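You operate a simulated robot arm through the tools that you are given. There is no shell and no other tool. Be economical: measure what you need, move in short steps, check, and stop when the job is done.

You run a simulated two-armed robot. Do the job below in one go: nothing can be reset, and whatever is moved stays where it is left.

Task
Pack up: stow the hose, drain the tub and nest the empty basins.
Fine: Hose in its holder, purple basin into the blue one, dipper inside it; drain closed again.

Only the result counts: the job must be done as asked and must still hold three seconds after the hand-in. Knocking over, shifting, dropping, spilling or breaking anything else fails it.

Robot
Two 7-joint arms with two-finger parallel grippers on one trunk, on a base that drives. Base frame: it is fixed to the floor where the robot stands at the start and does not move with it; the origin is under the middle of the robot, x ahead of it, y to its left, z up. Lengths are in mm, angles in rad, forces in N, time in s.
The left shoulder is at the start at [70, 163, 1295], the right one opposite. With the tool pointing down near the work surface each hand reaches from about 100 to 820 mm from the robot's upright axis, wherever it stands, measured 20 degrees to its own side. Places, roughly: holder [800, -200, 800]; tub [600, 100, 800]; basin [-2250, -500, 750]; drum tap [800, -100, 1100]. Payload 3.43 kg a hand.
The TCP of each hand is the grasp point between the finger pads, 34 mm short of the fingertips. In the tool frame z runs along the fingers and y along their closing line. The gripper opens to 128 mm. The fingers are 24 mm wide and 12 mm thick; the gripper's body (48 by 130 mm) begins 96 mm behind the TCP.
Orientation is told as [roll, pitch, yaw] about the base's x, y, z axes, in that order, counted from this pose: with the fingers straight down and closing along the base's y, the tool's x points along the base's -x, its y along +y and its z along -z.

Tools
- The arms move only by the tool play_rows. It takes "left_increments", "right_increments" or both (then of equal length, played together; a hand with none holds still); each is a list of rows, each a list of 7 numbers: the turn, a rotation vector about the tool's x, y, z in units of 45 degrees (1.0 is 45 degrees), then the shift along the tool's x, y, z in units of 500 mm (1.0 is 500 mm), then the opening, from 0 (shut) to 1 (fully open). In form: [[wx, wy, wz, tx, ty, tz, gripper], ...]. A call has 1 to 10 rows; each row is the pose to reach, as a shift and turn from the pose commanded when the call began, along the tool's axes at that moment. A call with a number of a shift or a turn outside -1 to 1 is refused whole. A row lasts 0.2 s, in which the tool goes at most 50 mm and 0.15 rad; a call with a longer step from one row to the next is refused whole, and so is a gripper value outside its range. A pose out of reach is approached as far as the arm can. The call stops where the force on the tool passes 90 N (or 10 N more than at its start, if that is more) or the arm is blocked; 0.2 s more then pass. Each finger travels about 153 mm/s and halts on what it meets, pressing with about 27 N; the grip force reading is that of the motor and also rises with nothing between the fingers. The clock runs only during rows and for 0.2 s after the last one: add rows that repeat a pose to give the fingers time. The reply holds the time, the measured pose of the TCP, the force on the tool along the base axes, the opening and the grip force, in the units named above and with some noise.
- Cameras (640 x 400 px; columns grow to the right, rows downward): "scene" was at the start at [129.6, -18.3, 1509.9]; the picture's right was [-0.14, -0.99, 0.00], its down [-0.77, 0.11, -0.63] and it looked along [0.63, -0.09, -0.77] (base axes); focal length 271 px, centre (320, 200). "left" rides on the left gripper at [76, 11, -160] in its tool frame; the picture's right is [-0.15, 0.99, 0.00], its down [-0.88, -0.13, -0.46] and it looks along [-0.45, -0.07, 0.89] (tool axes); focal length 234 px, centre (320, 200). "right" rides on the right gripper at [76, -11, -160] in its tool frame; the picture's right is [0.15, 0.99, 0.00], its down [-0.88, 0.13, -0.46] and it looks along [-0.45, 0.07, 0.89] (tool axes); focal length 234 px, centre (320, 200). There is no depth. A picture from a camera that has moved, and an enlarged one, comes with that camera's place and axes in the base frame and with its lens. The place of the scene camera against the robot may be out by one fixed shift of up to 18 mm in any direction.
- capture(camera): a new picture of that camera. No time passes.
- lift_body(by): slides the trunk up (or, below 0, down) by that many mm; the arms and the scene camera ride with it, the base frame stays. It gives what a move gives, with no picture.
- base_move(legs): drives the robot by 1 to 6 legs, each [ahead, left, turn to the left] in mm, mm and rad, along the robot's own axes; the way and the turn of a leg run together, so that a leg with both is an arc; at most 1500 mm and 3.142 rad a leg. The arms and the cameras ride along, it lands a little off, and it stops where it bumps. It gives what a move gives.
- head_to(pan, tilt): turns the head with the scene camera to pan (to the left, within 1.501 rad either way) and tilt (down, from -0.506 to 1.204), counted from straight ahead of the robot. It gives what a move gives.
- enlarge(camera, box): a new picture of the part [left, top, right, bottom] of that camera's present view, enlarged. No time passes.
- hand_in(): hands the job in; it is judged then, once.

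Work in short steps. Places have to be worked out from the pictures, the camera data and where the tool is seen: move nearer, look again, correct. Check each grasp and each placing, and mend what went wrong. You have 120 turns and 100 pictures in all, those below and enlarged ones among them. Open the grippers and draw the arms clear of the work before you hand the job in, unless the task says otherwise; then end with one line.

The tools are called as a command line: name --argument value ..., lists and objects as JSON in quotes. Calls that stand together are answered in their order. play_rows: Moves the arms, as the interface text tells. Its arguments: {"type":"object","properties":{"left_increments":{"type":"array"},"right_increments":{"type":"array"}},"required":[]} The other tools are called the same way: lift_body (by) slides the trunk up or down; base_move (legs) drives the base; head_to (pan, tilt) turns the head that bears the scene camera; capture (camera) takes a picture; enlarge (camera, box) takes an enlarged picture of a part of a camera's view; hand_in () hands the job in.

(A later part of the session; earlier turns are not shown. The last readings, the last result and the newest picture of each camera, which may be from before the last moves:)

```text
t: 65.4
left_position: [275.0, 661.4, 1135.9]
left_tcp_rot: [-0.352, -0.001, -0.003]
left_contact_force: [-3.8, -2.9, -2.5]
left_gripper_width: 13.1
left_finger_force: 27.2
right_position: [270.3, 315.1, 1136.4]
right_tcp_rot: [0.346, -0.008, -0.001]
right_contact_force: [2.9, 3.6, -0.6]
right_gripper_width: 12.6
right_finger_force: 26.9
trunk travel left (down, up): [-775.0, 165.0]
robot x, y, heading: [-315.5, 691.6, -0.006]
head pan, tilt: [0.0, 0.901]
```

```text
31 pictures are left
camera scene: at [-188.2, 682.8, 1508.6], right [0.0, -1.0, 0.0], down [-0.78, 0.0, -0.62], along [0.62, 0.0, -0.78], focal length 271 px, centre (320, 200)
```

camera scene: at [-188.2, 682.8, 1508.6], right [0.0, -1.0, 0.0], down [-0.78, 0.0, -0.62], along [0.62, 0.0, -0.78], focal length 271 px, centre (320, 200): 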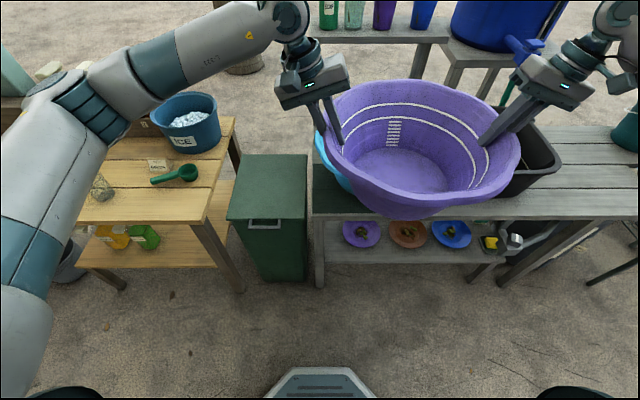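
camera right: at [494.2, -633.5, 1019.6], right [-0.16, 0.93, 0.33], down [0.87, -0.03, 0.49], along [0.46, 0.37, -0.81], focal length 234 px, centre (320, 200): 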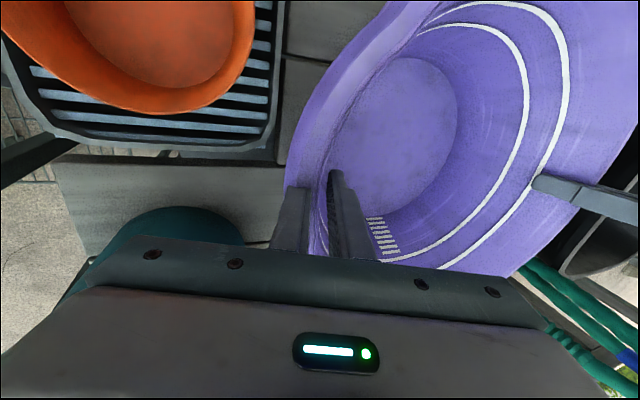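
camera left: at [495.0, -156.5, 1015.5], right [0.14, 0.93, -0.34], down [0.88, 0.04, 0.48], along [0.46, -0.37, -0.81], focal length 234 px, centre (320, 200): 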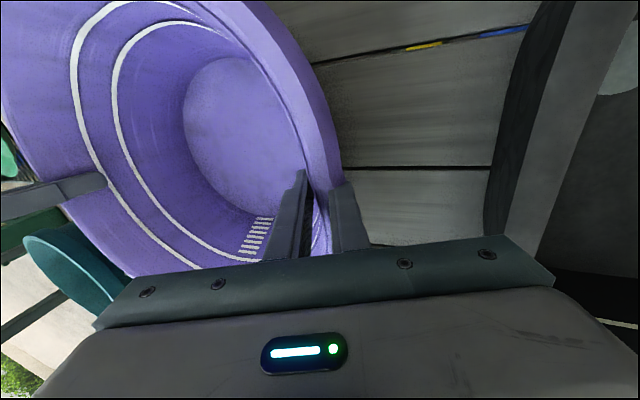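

Purple centre is at (273,488); the blue basin centre I estimate at (567,497). I drive forward 294 mm and left 9.

base_move --legs '[[294, 9, 0.005]]'

capture --camera "scene"

capture --camera "left"

capture --camera "right"

```text
t: 67.4
left_position: [561.0, 668.8, 1139.8]
left_tcp_rot: [-0.356, -0.005, -0.003]
left_contact_force: [-12.3, -16.1, 4.1]
left_gripper_width: 12.8
left_finger_force: 27.3
right_position: [557.8, 324.9, 1139.6]
right_tcp_rot: [0.349, -0.014, 0.002]
right_contact_force: [-5.8, 14.3, 0.6]
right_gripper_width: 11.1
right_finger_force: 27.3
trunk travel left (down, up): [-775.0, 165.0]
robot x, y, heading: [-29.3, 698.7, 0.001]
head pan, tilt: [0.0, 0.901]
```

```text
30 pictures are left
camera scene: at [95.6, 690.6, 1509.2], right [0.0, -1.0, 0.0], down [-0.78, 0.0, -0.62], along [0.62, 0.0, -0.78], focal length 271 px, centre (320, 200)
```

scene: 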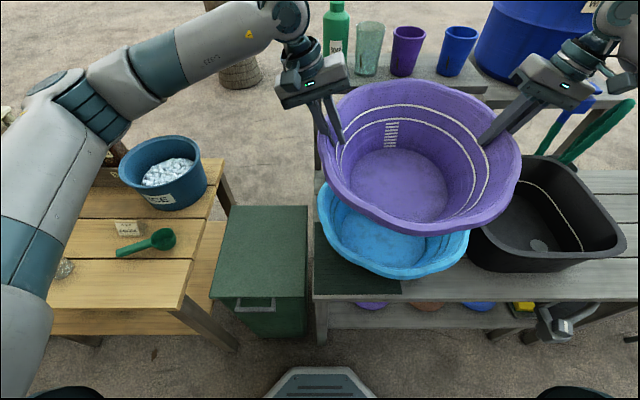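

```text
29 pictures are left
camera left: at [486.9, 735.2, 1284.4], right [0.15, 0.93, -0.34], down [0.88, 0.03, 0.48], along [0.45, -0.37, -0.81], focal length 234 px, centre (320, 200)
```

left: 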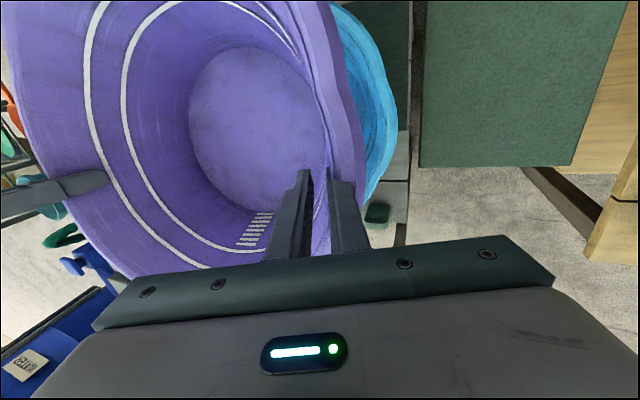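

```text
28 pictures are left
camera right: at [479.1, 259.6, 1286.2], right [-0.15, 0.93, 0.34], down [0.87, -0.03, 0.49], along [0.46, 0.37, -0.81], focal length 234 px, centre (320, 200)
```

right: 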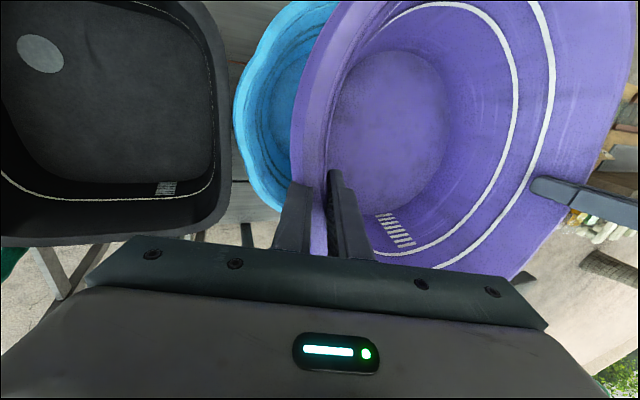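

Comparing rims, the purple basin should shift about (+4,−7). I do that and lower 180 mm into the blue one.

play_rows --left_increments '[[0, 0, 0, -0.009, -0.013, 0.005, 0], [0, 0, 0, -0.009, 0.012, 0.072, 0], [0, 0, 0, -0.009, 0.037, 0.14, 0], [0, 0, 0, -0.009, 0.062, 0.207, 0], [0, 0, 0, -0.009, 0.087, 0.275, 0], [0, 0, 0, -0.009, 0.112, 0.342, 0]]' --right_increments '[[0, 0, 0, -0.009, -0.013, -0.005, 0], [0, 0, 0, -0.009, -0.038, 0.063, 0], [0, 0, 0, -0.009, -0.062, 0.13, 0], [0, 0, 0, -0.009, -0.087, 0.198, 0], [0, 0, 0, -0.009, -0.111, 0.265, 0], [0, 0, 0, -0.009, -0.136, 0.333, 0]]'

capture --camera "scene"

capture --camera "right"

capture --camera "left"

```text
t: 68.8
left_position: [570.5, 663.0, 957.0]
left_tcp_rot: [-0.356, -0.001, -0.002]
left_contact_force: [-1.7, -16.2, -1.3]
left_gripper_width: 13.1
left_finger_force: 26.9
right_position: [565.9, 319.8, 958.3]
right_tcp_rot: [0.351, -0.011, 0.001]
right_contact_force: [1.8, 16.8, -1.6]
right_gripper_width: 10.9
right_finger_force: 26.8
trunk travel left (down, up): [-775.0, 165.0]
robot x, y, heading: [-30.2, 696.1, -0.002]
head pan, tilt: [0.0, 0.901]
```

```text
27 pictures are left
camera scene: at [101.4, 690.7, 1508.6], right [0.0, -1.0, 0.0], down [-0.78, 0.0, -0.62], along [0.62, 0.0, -0.78], focal length 271 px, centre (320, 200)
```

scene: 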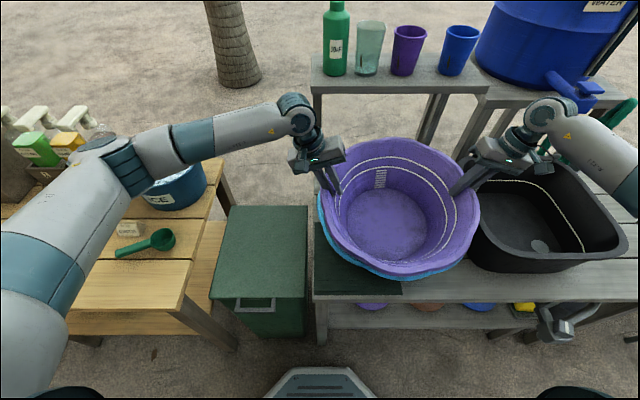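

```text
26 pictures are left
camera right: at [489.4, 254.0, 1104.5], right [-0.15, 0.93, 0.34], down [0.88, -0.03, 0.48], along [0.46, 0.37, -0.81], focal length 234 px, centre (320, 200)
```

right: 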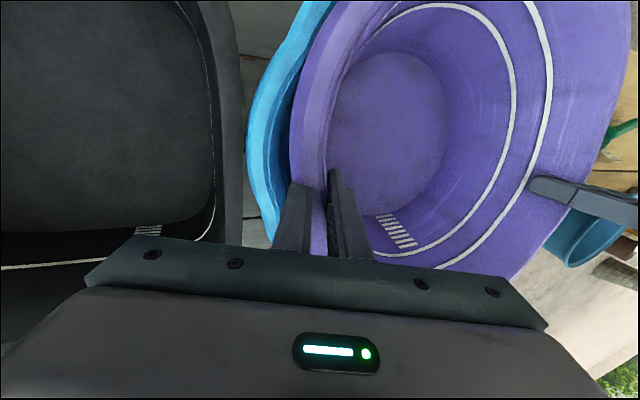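

```text
25 pictures are left
camera left: at [496.3, 729.5, 1101.9], right [0.15, 0.93, -0.35], down [0.88, 0.04, 0.47], along [0.45, -0.37, -0.81], focal length 234 px, centre (320, 200)
```

left: 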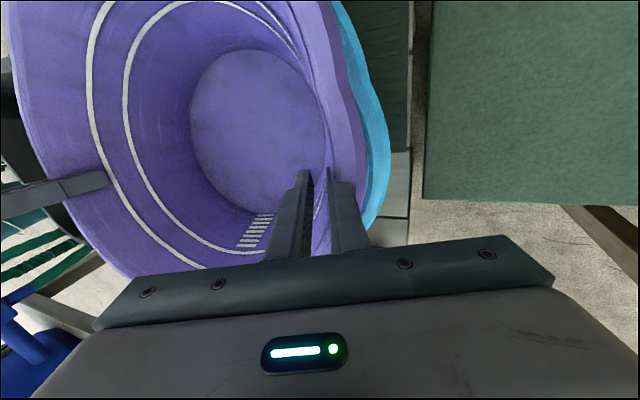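

Centred within a few mm. Lower 40 mm more in small steps.

play_rows --left_increments '[[0, 0, 0, 0, 0.007, 0.0188, 0], [0, 0, 0, 0, 0.014, 0.0375, 0], [0, 0, 0, 0, 0.021, 0.0563, 0], [0, 0, 0, 0, 0.028, 0.075, 0]]' --right_increments '[[0, 0, 0, 0, -0.0069, 0.0188, 0], [0, 0, 0, 0, -0.0138, 0.0375, 0], [0, 0, 0, 0, -0.0207, 0.0563, 0], [0, 0, 0, 0, -0.0275, 0.075, 0]]'

play_rows --left_increments '[[0, 0, 0, 0, 0.0035, 0.0094, 0], [0, 0, 0, 0, 0.007, 0.0188, 0]]' --right_increments '[[0, 0, 0, 0, -0.0035, 0.0094, 0], [0, 0, 0, 0, -0.0069, 0.0188, 0]]'

```text
t: 69.8
left_position: [571.1, 662.3, 921.3]
left_tcp_rot: [-0.358, -0.007, -0.002]
left_contact_force: [2.7, -16.5, 14.5]
left_gripper_width: 12.5
left_finger_force: 27.0
right_position: [565.2, 318.1, 919.4]
right_tcp_rot: [0.352, -0.017, 0.0]
right_contact_force: [11.1, 11.4, 9.3]
right_gripper_width: 9.9
right_finger_force: 26.8
trunk travel left (down, up): [-775.0, 165.0]
robot x, y, heading: [-31.3, 699.2, -0.003]
head pan, tilt: [0.0, 0.901]
```

```text
t: 70.4
left_position: [574.8, 660.7, 914.9]
left_tcp_rot: [-0.366, -0.014, 0.0]
left_contact_force: [23.9, -20.0, 42.8]
left_gripper_width: 12.1
left_finger_force: 26.3
right_position: [569.3, 318.8, 913.2]
right_tcp_rot: [0.351, -0.021, -0.003]
right_contact_force: [30.2, 3.9, 31.0]
right_gripper_width: 10.2
right_finger_force: 27.1
trunk travel left (down, up): [-775.0, 165.0]
robot x, y, heading: [-28.7, 699.6, -0.003]
head pan, tilt: [0.0, 0.901]
```

Contact, with a push toward +x: the basin touches at the near side. I look before adjusting.

enlarge --camera "scene" --box '[290, 110, 510, 300]'

```text
2.11 times, centred on (400, 205) of scene
camera zoom: at [101.0, 690.6, 1509.5], right [0.0, -1.0, 0.0], down [-0.78, 0.0, -0.62], along [0.62, 0.0, -0.78], focal length 570 px, centre (152, 190)
```

zoom: 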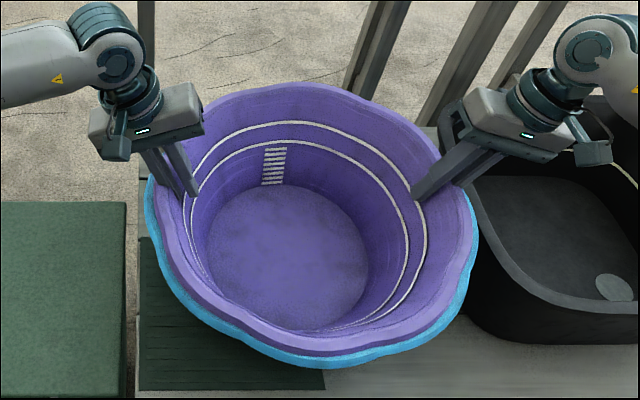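

Nearly nested. I nudge +x 10 mm and down 8 mm.

play_rows --left_increments '[[0, 0, 0, -0.01, 0, 0, 0], [0, 0, 0, -0.02, 0, 0, 0], [0, 0, 0, -0.02, 0.0028, 0.0075, 0], [0, 0, 0, -0.02, 0.0055, 0.015, 0]]' --right_increments '[[0, 0, 0, -0.01, 0, 0, 0], [0, 0, 0, -0.02, 0, 0, 0], [0, 0, 0, -0.02, -0.0028, 0.0075, 0], [0, 0, 0, -0.02, -0.0055, 0.015, 0]]'

```text
t: 71.4
left_position: [580.6, 658.8, 909.0]
left_tcp_rot: [-0.362, -0.016, -0.004]
left_contact_force: [6.5, -18.8, 55.6]
left_gripper_width: 11.5
left_finger_force: 26.7
right_position: [573.6, 315.1, 902.8]
right_tcp_rot: [0.349, -0.015, 0.0]
right_contact_force: [21.7, -3.8, 22.3]
right_gripper_width: 10.2
right_finger_force: 26.6
trunk travel left (down, up): [-775.0, 165.0]
robot x, y, heading: [-29.7, 698.4, -0.008]
head pan, tilt: [0.0, 0.901]
```

Fingertips are at the blue rim level, so I can't go lower holding it. I open both hands gently to let it settle.

play_rows --left_increments '[[0, 0, 0, 0, 0, 0, 0.2], [0, 0, 0, 0, 0, 0, 0.4], [0, 0, 0, 0, 0, 0, 0.45], [0, 0, 0, 0, 0, 0, 0.45]]' --right_increments '[[0, 0, 0, 0, 0, 0, 0.2], [0, 0, 0, 0, 0, 0, 0.4], [0, 0, 0, 0, 0, 0, 0.45], [0, 0, 0, 0, 0, 0, 0.45]]'

play_rows --left_increments '[[0, 0, 0, 0, 0, -0.04, 0.5], [0, 0, 0, 0, 0, -0.12, 0.6], [0, 0, 0, 0, 0, -0.2, 0.6], [0, 0, 0, 0, 0, -0.28, 0.6]]' --right_increments '[[0, 0, 0, 0, 0, -0.04, 0.5], [0, 0, 0, 0, 0, -0.12, 0.6], [0, 0, 0, 0, 0, -0.2, 0.6], [0, 0, 0, 0, 0, -0.28, 0.6]]'

enlarge --camera "scene" --box '[290, 90, 510, 300]'

capture --camera "left"

```text
t: 72.4
left_position: [578.7, 657.3, 907.8]
left_tcp_rot: [-0.376, -0.015, -0.002]
left_contact_force: [12.2, -46.9, 35.1]
left_gripper_width: 12.5
left_finger_force: 0.0
right_position: [573.6, 324.3, 903.9]
right_tcp_rot: [0.358, -0.013, 0.005]
right_contact_force: [8.1, 41.4, 28.1]
right_gripper_width: 30.5
right_finger_force: 0.0
trunk travel left (down, up): [-775.0, 165.0]
robot x, y, heading: [-28.0, 698.8, -0.001]
head pan, tilt: [0.0, 0.901]
```

```text
t: 73.0
left_position: [568.4, 653.3, 954.0]
left_tcp_rot: [-0.406, -0.006, -0.032]
left_contact_force: [-3.2, -63.7, -4.2]
left_gripper_width: 34.6
left_finger_force: 0.0
right_position: [574.0, 331.2, 948.0]
right_tcp_rot: [0.398, -0.015, 0.034]
right_contact_force: [3.1, 64.9, -4.0]
right_gripper_width: 35.3
right_finger_force: 0.0
trunk travel left (down, up): [-775.0, 165.0]
robot x, y, heading: [-33.0, 695.8, -0.002]
head pan, tilt: [0.0, 0.901]
stopped in row 2 (left hand): the force on the tool passed its limit (the readings are from after the stop); the commanded pose is now the measured one
```

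```text
1.90 times, centred on (400, 195) of scene
camera zoom: at [97.0, 691.7, 1508.3], right [0.0, -1.0, 0.0], down [-0.78, 0.0, -0.62], along [0.62, 0.0, -0.78], focal length 516 px, centre (168, 210)
```

zoom: 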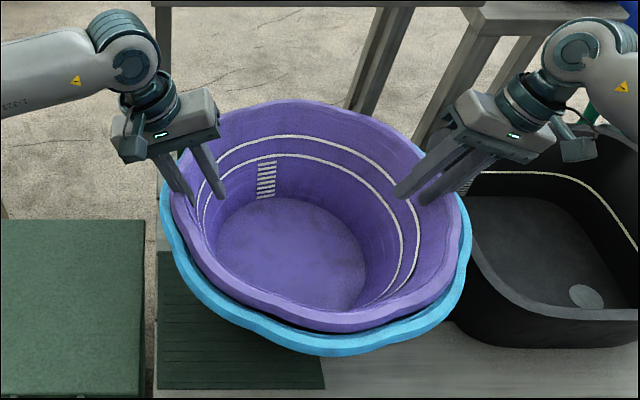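

```text
22 pictures are left
camera left: at [496.6, 729.8, 1095.2], right [0.18, 0.9, -0.39], down [0.88, 0.03, 0.47], along [0.44, -0.43, -0.79], focal length 234 px, centre (320, 200)
```

left: 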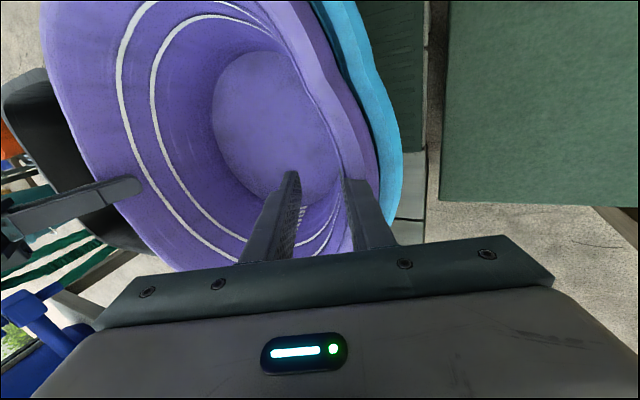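

The outward withdrawal dragged the purple basin up on the inner fingers. I go back down 27 mm, 10 mm inward, and then open wider there.

play_rows --left_increments '[[0, 0, 0, 0, 0.001, 0.03, 0.27], [0, 0, 0, 0, 0.003, 0.058, 0.27], [0, 0, 0, 0, 0.003, 0.058, 0.45], [0, 0, 0, 0, 0.003, 0.058, 0.6], [0, 0, 0, 0, 0.003, 0.058, 0.6]]' --right_increments '[[0, 0, 0, 0, -0.001, 0.03, 0.27], [0, 0, 0, 0, -0.003, 0.058, 0.27], [0, 0, 0, 0, -0.003, 0.058, 0.45], [0, 0, 0, 0, -0.003, 0.058, 0.6], [0, 0, 0, 0, -0.003, 0.058, 0.6]]'

capture --camera "left"

capture --camera "right"

```text
t: 74.2
left_position: [573.9, 647.6, 925.4]
left_tcp_rot: [-0.399, -0.005, -0.023]
left_contact_force: [-2.7, -57.1, -3.2]
left_gripper_width: 47.1
left_finger_force: 0.1
right_position: [577.4, 335.6, 919.5]
right_tcp_rot: [0.393, -0.009, 0.028]
right_contact_force: [3.4, 57.5, -4.7]
right_gripper_width: 47.3
right_finger_force: 0.0
trunk travel left (down, up): [-775.0, 165.0]
robot x, y, heading: [-28.5, 701.7, 0.002]
head pan, tilt: [0.0, 0.901]
```

```text
21 pictures are left
camera left: at [501.9, 721.7, 1066.8], right [0.17, 0.91, -0.38], down [0.88, 0.04, 0.48], along [0.44, -0.42, -0.79], focal length 234 px, centre (320, 200)
```

left: 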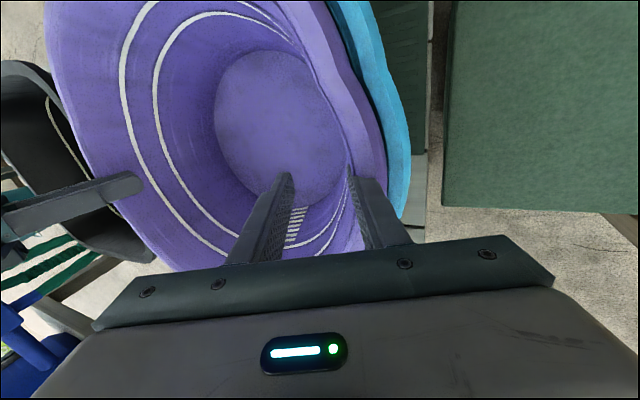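

```text
20 pictures are left
camera right: at [502.6, 261.9, 1064.1], right [-0.17, 0.91, 0.38], down [0.88, -0.03, 0.48], along [0.45, 0.41, -0.79], focal length 234 px, centre (320, 200)
```

right: 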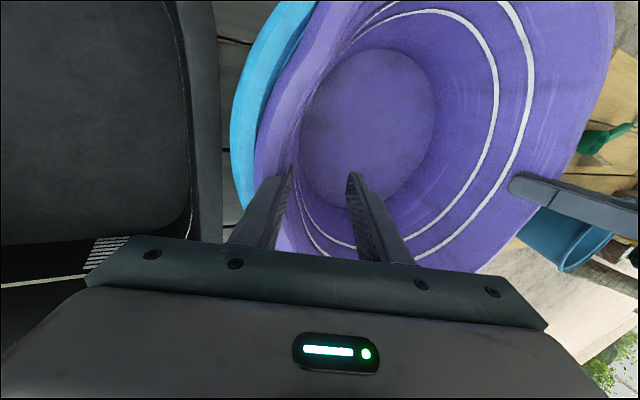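

Both fingers of each hand are now inside the basin pressing outward. I move each hand 30 mm inward, then straight up.

play_rows --left_increments '[[0, 0, 0, 0, -0.028, 0.012, 0.37], [0, 0, 0, 0, -0.055, 0.024, 0.37], [0, 0, 0, 0, -0.055, 0.024, 0.37]]' --right_increments '[[0, 0, 0, 0, 0.028, 0.012, 0.37], [0, 0, 0, 0, 0.055, 0.024, 0.37], [0, 0, 0, 0, 0.055, 0.024, 0.37]]'

enlarge --camera "scene" --box '[290, 90, 510, 300]'

```text
t: 75.0
left_position: [577.5, 630.9, 920.5]
left_tcp_rot: [-0.37, -0.001, -0.014]
left_contact_force: [-0.7, 50.5, -0.8]
left_gripper_width: 74.3
left_finger_force: 23.6
right_position: [576.6, 348.6, 916.2]
right_tcp_rot: [0.364, -0.012, 0.01]
right_contact_force: [2.3, -51.3, -1.8]
right_gripper_width: 75.5
right_finger_force: 25.0
trunk travel left (down, up): [-775.0, 165.0]
robot x, y, heading: [-27.5, 698.9, -0.006]
head pan, tilt: [0.0, 0.901]
```

```text
1.90 times, centred on (400, 195) of scene
camera zoom: at [99.9, 690.6, 1508.6], right [0.0, -1.0, 0.0], down [-0.78, 0.0, -0.62], along [0.62, 0.0, -0.78], focal length 516 px, centre (168, 210)
```

zoom: 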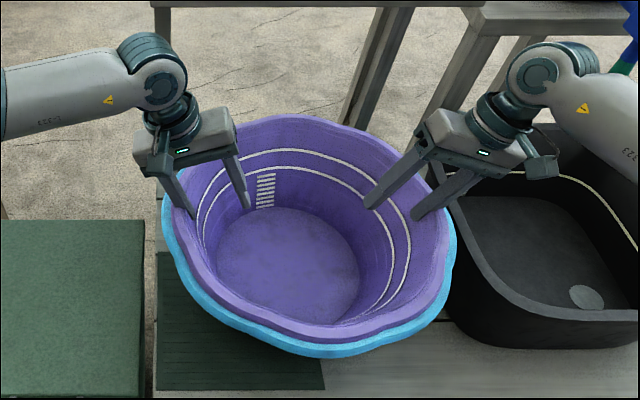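

The outer fingers are outside the lip; closing made them pull inward. I open wide, 8 mm outward, then straight up vertically.

play_rows --left_increments '[[0, 0, 0, 0, 0.005, -0.002, 0.7], [0, 0, 0, 0, 0.01, -0.004, 0.85], [0, 0, 0, 0, 0.015, -0.006, 0.85], [0, 0, 0, 0, 0.015, -0.006, 0.85]]' --right_increments '[[0, 0, 0, 0, -0.005, -0.002, 0.7], [0, 0, 0, 0, -0.01, -0.004, 0.85], [0, 0, 0, 0, -0.015, -0.006, 0.85], [0, 0, 0, 0, -0.015, -0.006, 0.85]]'

capture --camera "left"

```text
t: 76.0
left_position: [574.0, 629.5, 922.6]
left_tcp_rot: [-0.397, -0.003, -0.023]
left_contact_force: [-2.3, -42.7, -1.2]
left_gripper_width: 86.8
left_finger_force: 0.1
right_position: [576.3, 353.2, 918.2]
right_tcp_rot: [0.388, -0.01, 0.024]
right_contact_force: [6.3, 41.4, 0.9]
right_gripper_width: 86.8
right_finger_force: 0.1
trunk travel left (down, up): [-775.0, 165.0]
robot x, y, heading: [-29.8, 698.7, 0.002]
head pan, tilt: [0.0, 0.901]
```

```text
18 pictures are left
camera left: at [500.4, 701.9, 1065.4], right [0.17, 0.91, -0.38], down [0.88, 0.04, 0.47], along [0.44, -0.41, -0.79], focal length 234 px, centre (320, 200)
```

left: 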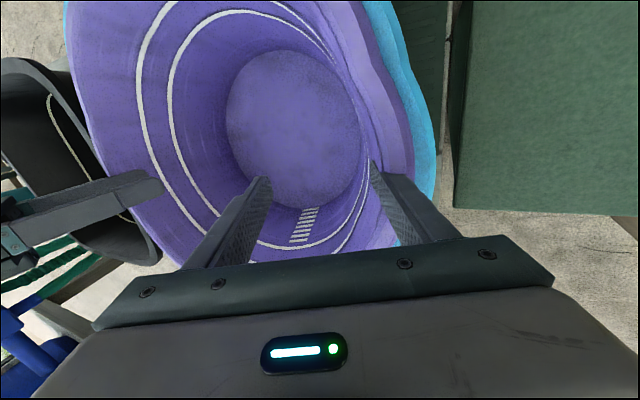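

The outer fingers seem pinched at the wall (fixed at y≈669). I neutralise the opening there and rise straight up slowly.

play_rows --left_increments '[[0, 0, 0, 0, 0, 0, 0.66], [0, 0, 0, 0, 0, 0, 0.66], [0, 0, 0, 0, -0.007, -0.018, 0.66], [0, 0, 0, 0, -0.0145, -0.037, 0.66], [0, 0, 0, 0, -0.029, -0.074, 0.66]]' --right_increments '[[0, 0, 0, 0, 0, 0, 0.66], [0, 0, 0, 0, 0, 0, 0.66], [0, 0, 0, 0, 0.007, -0.018, 0.66], [0, 0, 0, 0, 0.0145, -0.037, 0.66], [0, 0, 0, 0, 0.029, -0.074, 0.66]]'

enlarge --camera "scene" --box '[290, 90, 510, 300]'

```text
t: 77.2
left_position: [575.2, 632.9, 961.7]
left_tcp_rot: [-0.385, -0.004, -0.017]
left_contact_force: [-2.1, -16.3, -3.7]
left_gripper_width: 76.7
left_finger_force: 0.0
right_position: [575.7, 348.8, 957.1]
right_tcp_rot: [0.379, -0.01, 0.019]
right_contact_force: [0.8, 15.7, -3.5]
right_gripper_width: 76.3
right_finger_force: 0.2
trunk travel left (down, up): [-775.0, 165.0]
robot x, y, heading: [-30.4, 696.8, 0.002]
head pan, tilt: [0.0, 0.901]
```

```text
1.90 times, centred on (400, 195) of scene
camera zoom: at [100.0, 690.8, 1508.5], right [0.0, -1.0, 0.0], down [-0.78, 0.0, -0.62], along [0.62, 0.0, -0.78], focal length 516 px, centre (168, 210)
```

zoom: 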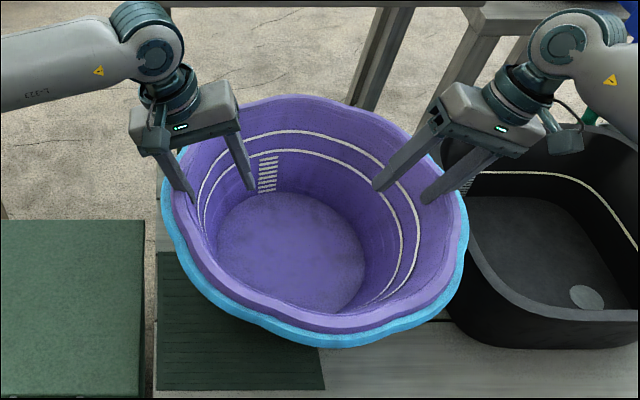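

The basin still rides along. I need a close look at the finger–rim contact.

enlarge --camera "left" --box '[300, 90, 460, 250]'

enlarge --camera "scene" --box '[330, 130, 410, 190]'

```text
2.50 times, centred on (380, 170) of left
camera zoom: at [500.9, 704.5, 1105.2], right [0.16, 0.91, -0.37], down [0.88, 0.04, 0.47], along [0.45, -0.41, -0.8], focal length 585 px, centre (170, 275)
```

zoom: 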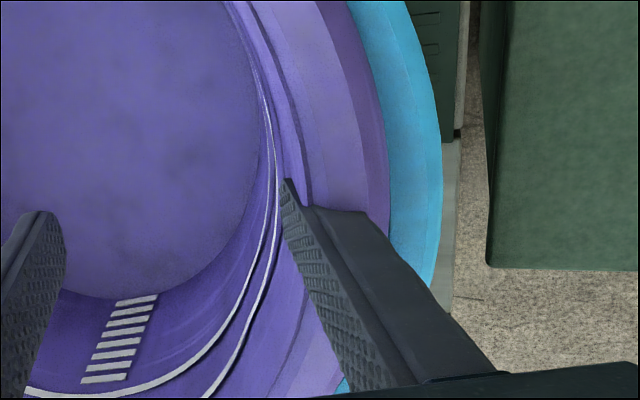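

```text
6.67 times, centred on (370, 160) of scene
camera zoom: at [100.0, 690.8, 1508.5], right [0.0, -1.0, 0.0], down [-0.78, 0.0, -0.62], along [0.62, 0.0, -0.78], focal length 1805 px, centre (-13, 467)
```

zoom: 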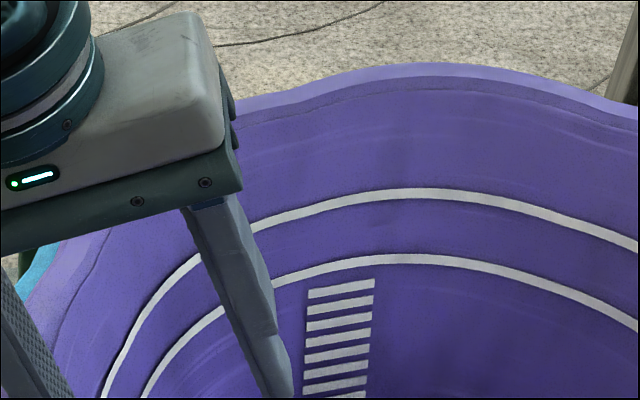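

The outer fingers have sunk into the lip and still press outward (command wider than actual). I lower 42 mm to seat the basin and match the gripper command to the actual width to relax the push.

play_rows --left_increments '[[0, 0, 0, 0, 0.016, 0.039, 0.6], [0, 0, 0, 0, 0.0315, 0.078, 0.59], [0, 0, 0, 0, 0.0315, 0.078, 0.59], [0, 0, 0, 0, 0.0315, 0.078, 0.59]]' --right_increments '[[0, 0, 0, 0, -0.016, 0.039, 0.6], [0, 0, 0, 0, -0.031, 0.078, 0.59], [0, 0, 0, 0, -0.031, 0.078, 0.59], [0, 0, 0, 0, -0.031, 0.078, 0.59]]'

```text
t: 78.2
left_position: [575.6, 633.9, 920.0]
left_tcp_rot: [-0.387, -0.005, -0.017]
left_contact_force: [9.5, 0.0, 10.9]
left_gripper_width: 73.2
left_finger_force: 0.1
right_position: [578.7, 347.7, 915.9]
right_tcp_rot: [0.376, -0.013, 0.017]
right_contact_force: [8.8, -2.8, 8.0]
right_gripper_width: 75.4
right_finger_force: 0.3
trunk travel left (down, up): [-775.0, 165.0]
robot x, y, heading: [-29.2, 695.7, -0.004]
head pan, tilt: [0.0, 0.901]
```

Lateral force is zero now. Raise both slowly.

play_rows --left_increments '[[0, 0, 0, 0, -0.0075, -0.0185, 0.57], [0, 0, 0, 0, -0.015, -0.037, 0.57], [0, 0, 0, 0, -0.022, -0.056, 0.57], [0, 0, 0, 0, -0.03, -0.074, 0.57]]' --right_increments '[[0, 0, 0, 0, 0.0073, -0.0185, 0.585], [0, 0, 0, 0, 0.0147, -0.037, 0.585], [0, 0, 0, 0, 0.022, -0.056, 0.585], [0, 0, 0, 0, 0.0295, -0.074, 0.585]]'

capture --camera "left"

```text
t: 79.2
left_position: [574.8, 633.1, 960.5]
left_tcp_rot: [-0.385, -0.003, -0.019]
left_contact_force: [-0.8, 0.9, -4.3]
left_gripper_width: 74.6
left_finger_force: 1.2
right_position: [576.1, 347.6, 954.8]
right_tcp_rot: [0.379, -0.012, 0.021]
right_contact_force: [1.7, -1.4, -3.4]
right_gripper_width: 76.7
right_finger_force: 1.3
trunk travel left (down, up): [-775.0, 165.0]
robot x, y, heading: [-28.7, 700.2, 0.001]
head pan, tilt: [0.0, 0.901]
```

```text
14 pictures are left
camera left: at [501.4, 704.2, 1102.5], right [0.16, 0.91, -0.37], down [0.88, 0.03, 0.47], along [0.45, -0.4, -0.8], focal length 234 px, centre (320, 200)
```

left: 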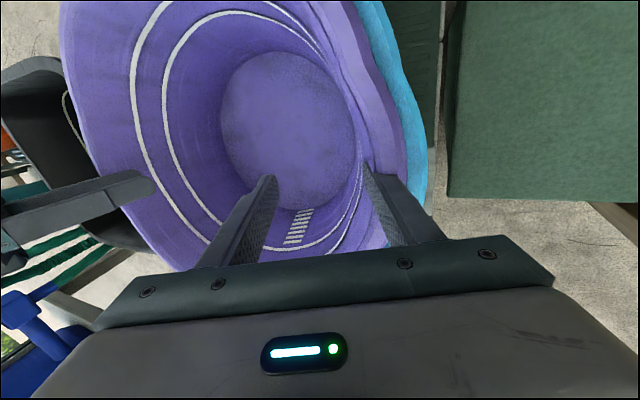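

Still pinched. The finger motor limits the sideways force, so I use the mechanical stop: seat again, open fully while moving inward 25 mm, then pull inward rigidly.

play_rows --left_increments '[[0, 0, 0, 0, 0.0315, 0.078, 0.7], [0, 0, 0, 0, 0.008, 0.088, 0.85], [0, 0, 0, 0, -0.015, 0.097, 1], [0, 0, 0, 0, -0.015, 0.097, 1], [0, 0, 0, 0, -0.024, 0.101, 1], [0, 0, 0, 0, -0.034, 0.105, 1]]' --right_increments '[[0, 0, 0, 0, -0.031, 0.078, 0.7], [0, 0, 0, 0, -0.008, 0.088, 0.85], [0, 0, 0, 0, 0.015, 0.097, 1], [0, 0, 0, 0, 0.015, 0.097, 1], [0, 0, 0, 0, 0.024, 0.101, 1], [0, 0, 0, 0, 0.034, 0.105, 1]]'

```text
t: 80.6
left_position: [577.0, 607.7, 924.2]
left_tcp_rot: [-0.375, -0.019, -0.012]
left_contact_force: [-10.3, 10.4, 28.0]
left_gripper_width: 127.6
left_finger_force: 0.0
right_position: [578.6, 372.7, 922.9]
right_tcp_rot: [0.358, -0.035, 0.004]
right_contact_force: [-2.6, -2.7, 19.7]
right_gripper_width: 125.0
right_finger_force: 0.1
trunk travel left (down, up): [-775.0, 165.0]
robot x, y, heading: [-30.1, 695.9, -0.001]
head pan, tilt: [0.0, 0.901]
stopped in row 6 (left hand): the force on the tool passed its limit (the readings are from after the stop); the commanded pose is now the measured one
```

Fully open now; the pull peaked over the limit and relaxed. I pull inward a bit more in small steps.

play_rows --left_increments '[[0, 0, 0, 0, -0.009, 0.004, 1], [0, 0, 0, 0, -0.018, 0.007, 1], [0, 0, 0, 0, -0.027, 0.011, 1]]' --right_increments '[[0, 0, 0, 0, 0.009, 0.004, 1], [0, 0, 0, 0, 0.018, 0.007, 1], [0, 0, 0, 0, 0.027, 0.011, 1]]'

enlarge --camera "scene" --box '[290, 90, 510, 300]'

```text
t: 81.4
left_position: [580.1, 605.0, 921.2]
left_tcp_rot: [-0.346, -0.012, -0.006]
left_contact_force: [-9.4, 9.1, 23.7]
left_gripper_width: 128.1
left_finger_force: 0.0
right_position: [580.0, 373.7, 920.7]
right_tcp_rot: [0.334, -0.036, -0.007]
right_contact_force: [-4.5, -2.9, 19.1]
right_gripper_width: 125.7
right_finger_force: 0.0
trunk travel left (down, up): [-775.0, 165.0]
robot x, y, heading: [-30.2, 700.0, 0.004]
head pan, tilt: [0.0, 0.901]
stopped in row 3 (left hand): the force on the tool passed its limit (the readings are from after the stop); the commanded pose is now the measured one
```

```text
1.90 times, centred on (400, 195) of scene
camera zoom: at [93.4, 693.7, 1508.9], right [0.0, -1.0, 0.0], down [-0.78, 0.0, -0.62], along [0.62, 0.0, -0.78], focal length 516 px, centre (168, 210)
```

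zoom: 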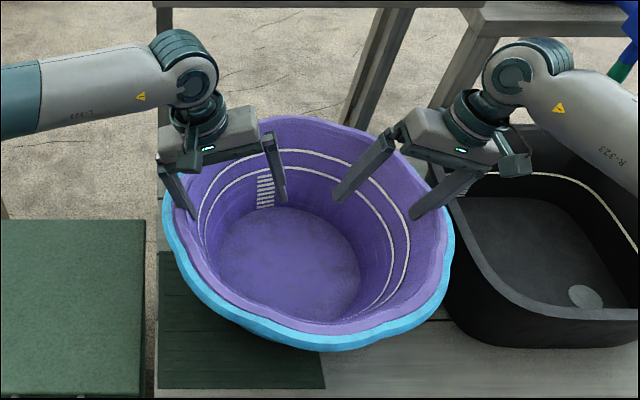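

The fingers should come out parallel to the sloped wall, with the inner fingers now far from it. I withdraw both hands along their own axis, slowly.

play_rows --left_increments '[[0, 0, 0, 0, 0, -0.02, 1], [0, 0, 0, 0, 0, -0.04, 1], [0, 0, 0, 0, 0, -0.06, 1], [0, 0, 0, 0, 0, -0.08, 1], [0, 0, 0, 0, 0, -0.1, 1]]' --right_increments '[[0, 0, 0, 0, 0, -0.02, 1], [0, 0, 0, 0, 0, -0.04, 1], [0, 0, 0, 0, 0, -0.06, 1], [0, 0, 0, 0, 0, -0.08, 1], [0, 0, 0, 0, 0, -0.1, 1]]'

capture --camera "left"

```text
t: 82.6
left_position: [580.9, 616.5, 964.7]
left_tcp_rot: [-0.354, -0.006, -0.009]
left_contact_force: [-3.5, -45.1, -4.7]
left_gripper_width: 104.5
left_finger_force: 0.0
right_position: [580.1, 362.8, 964.4]
right_tcp_rot: [0.347, -0.029, -0.001]
right_contact_force: [4.1, 46.4, -2.6]
right_gripper_width: 104.0
right_finger_force: 0.1
trunk travel left (down, up): [-775.0, 165.0]
robot x, y, heading: [-28.5, 698.2, -0.003]
head pan, tilt: [0.0, 0.901]
```

```text
12 pictures are left
camera left: at [506.3, 682.9, 1109.1], right [0.16, 0.93, -0.34], down [0.88, 0.03, 0.48], along [0.45, -0.38, -0.81], focal length 234 px, centre (320, 200)
```

left: 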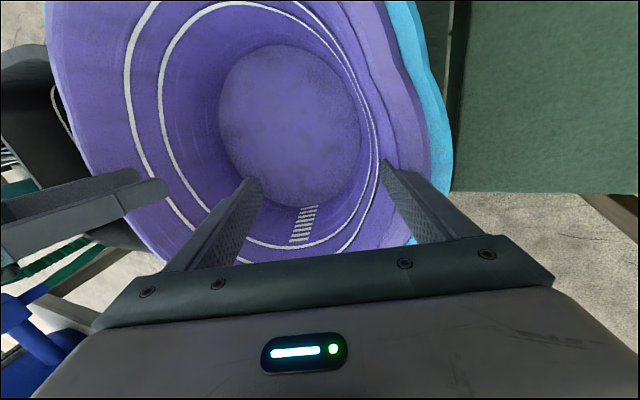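

The opening push (45 N) kept friction on the wall. I seat it again with the gripper command matched (no push), before withdrawing along the axis.

play_rows --left_increments '[[0, 0, 0, 0, 0.018, 0.024, 0.75], [0, 0, 0, 0, 0.036, 0.048, 0.67], [0, 0, 0, 0, 0.055, 0.071, 0.6], [0, 0, 0, 0, 0.055, 0.071, 0.6], [0, 0, 0, 0, 0.055, 0.071, 0.6]]' --right_increments '[[0, 0, 0, 0, -0.018, 0.024, 0.75], [0, 0, 0, 0, -0.036, 0.048, 0.67], [0, 0, 0, 0, -0.053, 0.072, 0.6], [0, 0, 0, 0, -0.053, 0.072, 0.6], [0, 0, 0, 0, -0.053, 0.072, 0.6]]'

```text
t: 83.8
left_position: [582.4, 633.0, 919.2]
left_tcp_rot: [-0.346, -0.004, -0.004]
left_contact_force: [-1.8, -20.7, -4.8]
left_gripper_width: 66.5
left_finger_force: 0.1
right_position: [581.8, 344.8, 920.5]
right_tcp_rot: [0.337, -0.03, -0.007]
right_contact_force: [1.3, 21.5, -3.1]
right_gripper_width: 66.1
right_finger_force: 0.0
trunk travel left (down, up): [-775.0, 165.0]
robot x, y, heading: [-31.7, 696.6, 0.002]
head pan, tilt: [0.0, 0.901]
```

Now it hangs free and better centred (x 582). I lower another 25 mm vertically with a neutral gripper.

play_rows --left_increments '[[0, 0, 0, 0, 0, 0, 0.515], [0, 0, 0, 0, 0.006, 0.0155, 0.515], [0, 0, 0, 0, 0.0115, 0.031, 0.515], [0, 0, 0, 0, 0.017, 0.047, 0.515], [0, 0, 0, 0, 0.017, 0.047, 0.515]]' --right_increments '[[0, 0, 0, 0, 0, 0, 0.515], [0, 0, 0, 0, -0.0055, 0.0155, 0.515], [0, 0, 0, 0, -0.011, 0.031, 0.515], [0, 0, 0, 0, -0.0165, 0.047, 0.515], [0, 0, 0, 0, -0.0165, 0.047, 0.515]]'

```text
t: 85.0
left_position: [584.0, 635.4, 908.0]
left_tcp_rot: [-0.352, -0.026, -0.001]
left_contact_force: [20.0, 7.8, 58.5]
left_gripper_width: 58.2
left_finger_force: 0.0
right_position: [582.0, 343.4, 908.8]
right_tcp_rot: [0.333, -0.048, -0.013]
right_contact_force: [12.2, -17.3, 59.7]
right_gripper_width: 63.9
right_finger_force: 0.1
trunk travel left (down, up): [-775.0, 165.0]
robot x, y, heading: [-31.0, 699.0, -0.001]
head pan, tilt: [0.0, 0.901]
```

Seated and pressed firmly now. Withdraw both along their axes with matched gripper widths.

play_rows --left_increments '[[0, 0, 0, 0, 0, -0.02, 0.46], [0, 0, 0, 0, 0, -0.05, 0.46], [0, 0, 0, 0, 0, -0.08, 0.46], [0, 0, 0, 0, 0, -0.11, 0.46]]' --right_increments '[[0, 0, 0, 0, 0, -0.02, 0.5], [0, 0, 0, 0, 0, -0.05, 0.5], [0, 0, 0, 0, 0, -0.08, 0.5], [0, 0, 0, 0, 0, -0.11, 0.5]]'

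enlarge --camera "scene" --box '[290, 90, 510, 300]'

```text
t: 86.0
left_position: [580.7, 648.7, 947.5]
left_tcp_rot: [-0.356, -0.005, -0.009]
left_contact_force: [-4.8, -45.7, -4.8]
left_gripper_width: 35.0
left_finger_force: 0.1
right_position: [581.8, 332.0, 944.3]
right_tcp_rot: [0.344, -0.024, -0.002]
right_contact_force: [4.9, 45.4, -3.0]
right_gripper_width: 39.5
right_finger_force: 0.1
trunk travel left (down, up): [-775.0, 165.0]
robot x, y, heading: [-33.0, 697.2, -0.004]
head pan, tilt: [0.0, 0.901]
```

```text
1.90 times, centred on (400, 195) of scene
camera zoom: at [100.8, 691.1, 1508.2], right [0.0, -1.0, 0.0], down [-0.78, 0.0, -0.62], along [0.62, 0.0, -0.78], focal length 516 px, centre (168, 210)
```

zoom: 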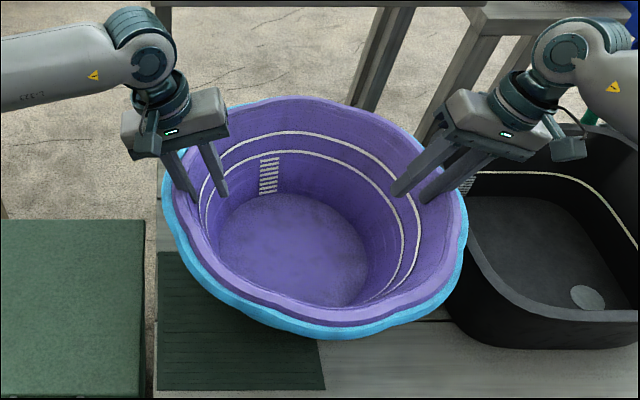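

Now I see it: the outer fingers sit in the gap between purple and blue, so both basins get lifted (8 N). I set the blue back down, then close onto the purple wall alone.

play_rows --left_increments '[[0, 0, 0, 0, 0.01, 0.02, 0.3], [0, 0, 0, 0, 0.025, 0.042, 0.25], [0, 0, 0, 0, 0.04, 0.062, 0.2], [0, 0, 0, 0, 0.04, 0.062, 0.1], [0, 0, 0, 0, 0.04, 0.062, 0], [0, 0, 0, 0, 0.04, 0.062, 0]]' --right_increments '[[0, 0, 0, 0, -0.01, 0.02, 0.3], [0, 0, 0, 0, -0.025, 0.04, 0.25], [0, 0, 0, 0, -0.039, 0.056, 0.2], [0, 0, 0, 0, -0.039, 0.056, 0.1], [0, 0, 0, 0, -0.039, 0.056, 0], [0, 0, 0, 0, -0.039, 0.056, 0]]'

```text
t: 87.4
left_position: [583.2, 660.7, 912.1]
left_tcp_rot: [-0.344, -0.006, -0.006]
left_contact_force: [-4.6, -25.8, 0.4]
left_gripper_width: 7.0
left_finger_force: 27.2
right_position: [581.3, 318.2, 913.2]
right_tcp_rot: [0.338, -0.028, -0.007]
right_contact_force: [3.8, 25.4, 1.2]
right_gripper_width: 6.9
right_finger_force: 27.0
trunk travel left (down, up): [-775.0, 165.0]
robot x, y, heading: [-33.1, 702.6, -0.001]
head pan, tilt: [0.0, 0.901]
```

Gripping the purple wall only (7 mm). Raise it 45 mm vertically and check the weight.

play_rows --left_increments '[[0, 0, 0, 0, -0.008, -0.019, 0], [0, 0, 0, 0, -0.016, -0.042, 0], [0, 0, 0, 0, -0.023, -0.064, 0], [0, 0, 0, 0, -0.031, -0.085, 0], [0, 0, 0, 0, -0.031, -0.085, 0]]' --right_increments '[[0, 0, 0, 0, 0.008, -0.019, 0], [0, 0, 0, 0, 0.016, -0.042, 0], [0, 0, 0, 0, 0.023, -0.064, 0], [0, 0, 0, 0, 0.031, -0.085, 0], [0, 0, 0, 0, 0.031, -0.085, 0]]'

capture --camera "left"

```text
t: 88.6
left_position: [584.8, 659.7, 955.6]
left_tcp_rot: [-0.343, -0.006, -0.001]
left_contact_force: [-5.3, -17.3, -4.4]
left_gripper_width: 6.9
left_finger_force: 26.8
right_position: [581.2, 317.1, 959.3]
right_tcp_rot: [0.338, -0.028, -0.008]
right_contact_force: [5.5, 17.6, -3.5]
right_gripper_width: 6.9
right_finger_force: 26.4
trunk travel left (down, up): [-775.0, 165.0]
robot x, y, heading: [-27.4, 695.5, -0.007]
head pan, tilt: [0.0, 0.901]
```

```text
10 pictures are left
camera left: at [509.4, 724.9, 1101.9], right [0.15, 0.93, -0.33], down [0.88, 0.03, 0.48], along [0.45, -0.36, -0.81], focal length 234 px, centre (320, 200)
```

left: 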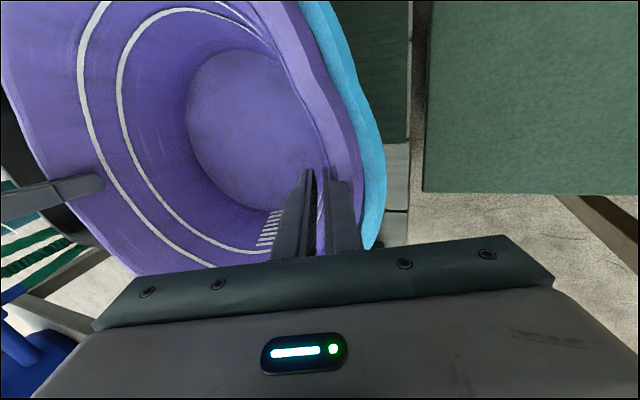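

Still ~8 N: blue may be wedged along. I check in the scene picture whether blue is off the table.

enlarge --camera "scene" --box '[290, 90, 510, 300]'

```text
1.90 times, centred on (400, 195) of scene
camera zoom: at [101.0, 690.8, 1508.5], right [0.0, -1.0, 0.0], down [-0.78, 0.0, -0.62], along [0.62, 0.0, -0.78], focal length 516 px, centre (168, 210)
```

zoom: 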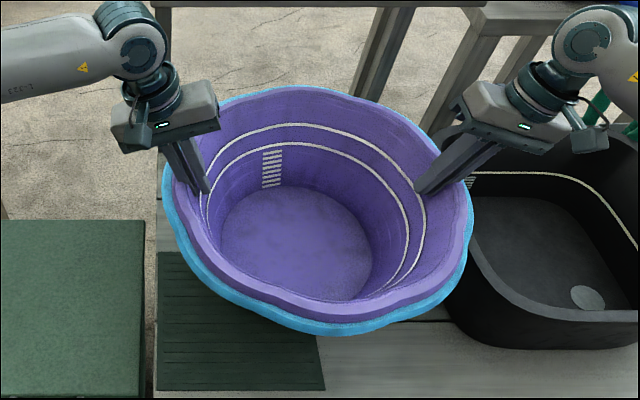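

Blue is indeed lifted, probably held by the outer fingers' outward push. I lower 40 mm, ease both hands 7 mm inward, then raise purple again.

play_rows --left_increments '[[0, 0, 0, 0, 0.014, 0.038, 0], [0, 0, 0, 0, 0.028, 0.076, 0], [0, 0, 0, 0, 0.021, 0.078, 0], [0, 0, 0, 0, 0.015, 0.081, 0], [0, 0, 0, 0, 0.015, 0.081, 0]]' --right_increments '[[0, 0, 0, 0, -0.014, 0.038, 0], [0, 0, 0, 0, -0.028, 0.076, 0], [0, 0, 0, 0, -0.021, 0.078, 0], [0, 0, 0, 0, -0.015, 0.081, 0], [0, 0, 0, 0, -0.015, 0.081, 0]]'

play_rows --left_increments '[[0, 0, 0, 0, -0.008, -0.019, 0], [0, 0, 0, 0, -0.016, -0.042, 0], [0, 0, 0, 0, -0.023, -0.064, 0], [0, 0, 0, 0, -0.031, -0.085, 0]]' --right_increments '[[0, 0, 0, 0, 0.008, -0.019, 0], [0, 0, 0, 0, 0.016, -0.042, 0], [0, 0, 0, 0, 0.023, -0.064, 0], [0, 0, 0, 0, 0.031, -0.085, 0]]'

```text
t: 89.8
left_position: [584.8, 659.2, 912.8]
left_tcp_rot: [-0.334, -0.005, 0.002]
left_contact_force: [0.0, 44.3, 0.4]
left_gripper_width: 7.2
left_finger_force: 27.4
right_position: [581.6, 317.5, 917.4]
right_tcp_rot: [0.325, -0.027, -0.015]
right_contact_force: [3.4, -45.0, -4.0]
right_gripper_width: 6.5
right_finger_force: 27.2
trunk travel left (down, up): [-775.0, 165.0]
robot x, y, heading: [-32.6, 694.3, 0.001]
head pan, tilt: [0.0, 0.901]
```

```text
t: 90.8
left_position: [583.2, 658.6, 959.3]
left_tcp_rot: [-0.333, -0.003, 0.001]
left_contact_force: [-3.4, 56.1, 0.4]
left_gripper_width: 7.2
left_finger_force: 26.9
right_position: [581.0, 316.6, 965.2]
right_tcp_rot: [0.322, -0.032, -0.015]
right_contact_force: [2.4, -55.8, -4.3]
right_gripper_width: 6.5
right_finger_force: 26.8
trunk travel left (down, up): [-775.0, 165.0]
robot x, y, heading: [-27.8, 696.5, -0.003]
head pan, tilt: [0.0, 0.901]
```

Sum of vertical forces fell to ~4 N (purple alone). Verify by picture.

enlarge --camera "scene" --box '[290, 90, 510, 300]'

```text
1.90 times, centred on (400, 195) of scene
camera zoom: at [99.7, 691.1, 1508.6], right [0.0, -1.0, 0.0], down [-0.78, 0.0, -0.62], along [0.62, 0.0, -0.78], focal length 516 px, centre (168, 210)
```

zoom: 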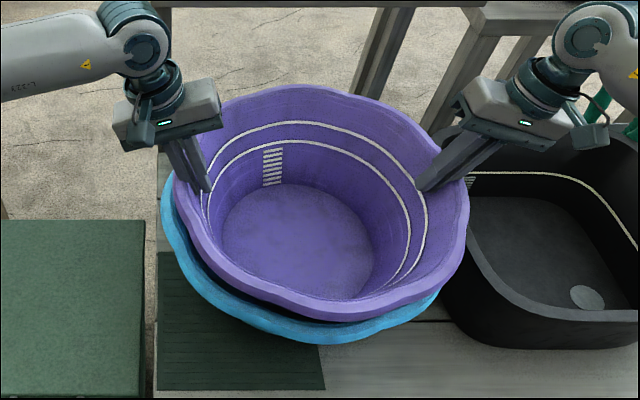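

Blue is back down and free; purple is held 45 mm above its seat. I relax the squeeze 5 mm and open both hands together so it drops into the nest.

play_rows --left_increments '[[0, 0, 0, 0, 0.0094, -0.0035, 0], [0, 0, 0, 0, 0.0094, -0.0035, 0], [0, 0, 0, 0, 0.0094, -0.0035, 0.25], [0, 0, 0, 0, 0.0094, -0.0035, 0.6], [0, 0, 0, 0, 0.0094, -0.0035, 0.7], [0, 0, 0, 0, 0.0094, -0.0035, 0.7]]' --right_increments '[[0, 0, 0, 0, -0.0094, -0.0035, 0], [0, 0, 0, 0, -0.0094, -0.0035, 0], [0, 0, 0, 0, -0.0094, -0.0035, 0.25], [0, 0, 0, 0, -0.0094, -0.0035, 0.6], [0, 0, 0, 0, -0.0094, -0.0035, 0.7], [0, 0, 0, 0, -0.0094, -0.0035, 0.7]]'

```text
t: 92.2
left_position: [581.7, 658.9, 961.1]
left_tcp_rot: [-0.346, -0.007, -0.005]
left_contact_force: [0.5, 0.5, -0.5]
left_gripper_width: 89.6
left_finger_force: 0.2
right_position: [581.4, 318.6, 965.5]
right_tcp_rot: [0.337, -0.028, -0.007]
right_contact_force: [0.3, 0.9, -0.3]
right_gripper_width: 89.5
right_finger_force: 0.0
trunk travel left (down, up): [-775.0, 165.0]
robot x, y, heading: [-26.4, 697.1, -0.0]
head pan, tilt: [0.0, 0.901]
```

Both hands free with zero force. Withdraw straight up and look.

play_rows --left_increments '[[0, 0, 0, 0, -0.026, -0.07, 0.7], [0, 0, 0, 0, -0.051, -0.141, 0.7], [-0.1, 0, 0, 0, -0.077, -0.211, 0.7], [-0.2, 0, 0, 0, -0.102, -0.282, 0.7], [-0.32, 0, 0, 0, -0.128, -0.35, 0.7], [-0.44, 0, 0, 0, -0.154, -0.42, 0.7]]' --right_increments '[[0, 0, 0, 0, 0.025, -0.07, 0.7], [0, 0, 0, 0, 0.05, -0.141, 0.7], [0.1, 0, 0, 0, 0.074, -0.211, 0.7], [0.2, 0, 0, 0, 0.099, -0.282, 0.7], [0.32, 0, 0, 0, 0.124, -0.35, 0.7], [0.43, 0, 0, 0, 0.149, -0.42, 0.7]]'

capture --camera "scene"

```text
t: 93.6
left_position: [578.7, 658.1, 1188.0]
left_tcp_rot: [0.003, -0.007, -0.004]
left_contact_force: [-1.0, -0.9, 0.8]
left_gripper_width: 89.5
left_finger_force: 0.1
right_position: [573.3, 319.5, 1187.9]
right_tcp_rot: [-0.003, -0.028, -0.007]
right_contact_force: [-1.0, 0.4, 0.8]
right_gripper_width: 89.5
right_finger_force: 0.0
trunk travel left (down, up): [-775.0, 165.0]
robot x, y, heading: [-28.6, 697.7, -0.003]
head pan, tilt: [0.0, 0.901]
```

```text
7 pictures are left
camera scene: at [98.3, 691.0, 1508.6], right [0.0, -1.0, 0.0], down [-0.78, 0.0, -0.62], along [0.62, 0.0, -0.78], focal length 271 px, centre (320, 200)
```

scene: 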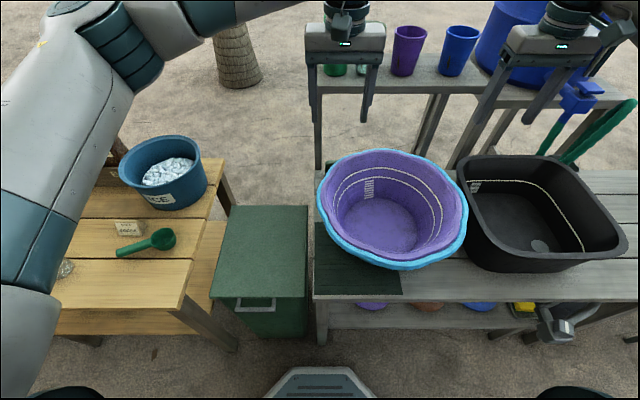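

Nested nicely. Now back to the valve: base to (−347,0), arms high.

base_move --legs '[[-318, 0, 0.003], [0, -350, 0], [0, -347, 0]]'

```text
t: 99.5
left_position: [261.4, -30.5, 1187.3]
left_tcp_rot: [0.001, -0.007, 0.0]
left_contact_force: [0.2, 0.6, -0.3]
left_gripper_width: 89.6
left_finger_force: 0.1
right_position: [254.5, -369.6, 1188.4]
right_tcp_rot: [-0.001, -0.028, -0.003]
right_contact_force: [0.0, 0.5, -0.3]
right_gripper_width: 89.5
right_finger_force: 0.1
trunk travel left (down, up): [-775.0, 165.0]
robot x, y, heading: [-350.4, 7.7, 0.0]
head pan, tilt: [0.0, 0.901]
```

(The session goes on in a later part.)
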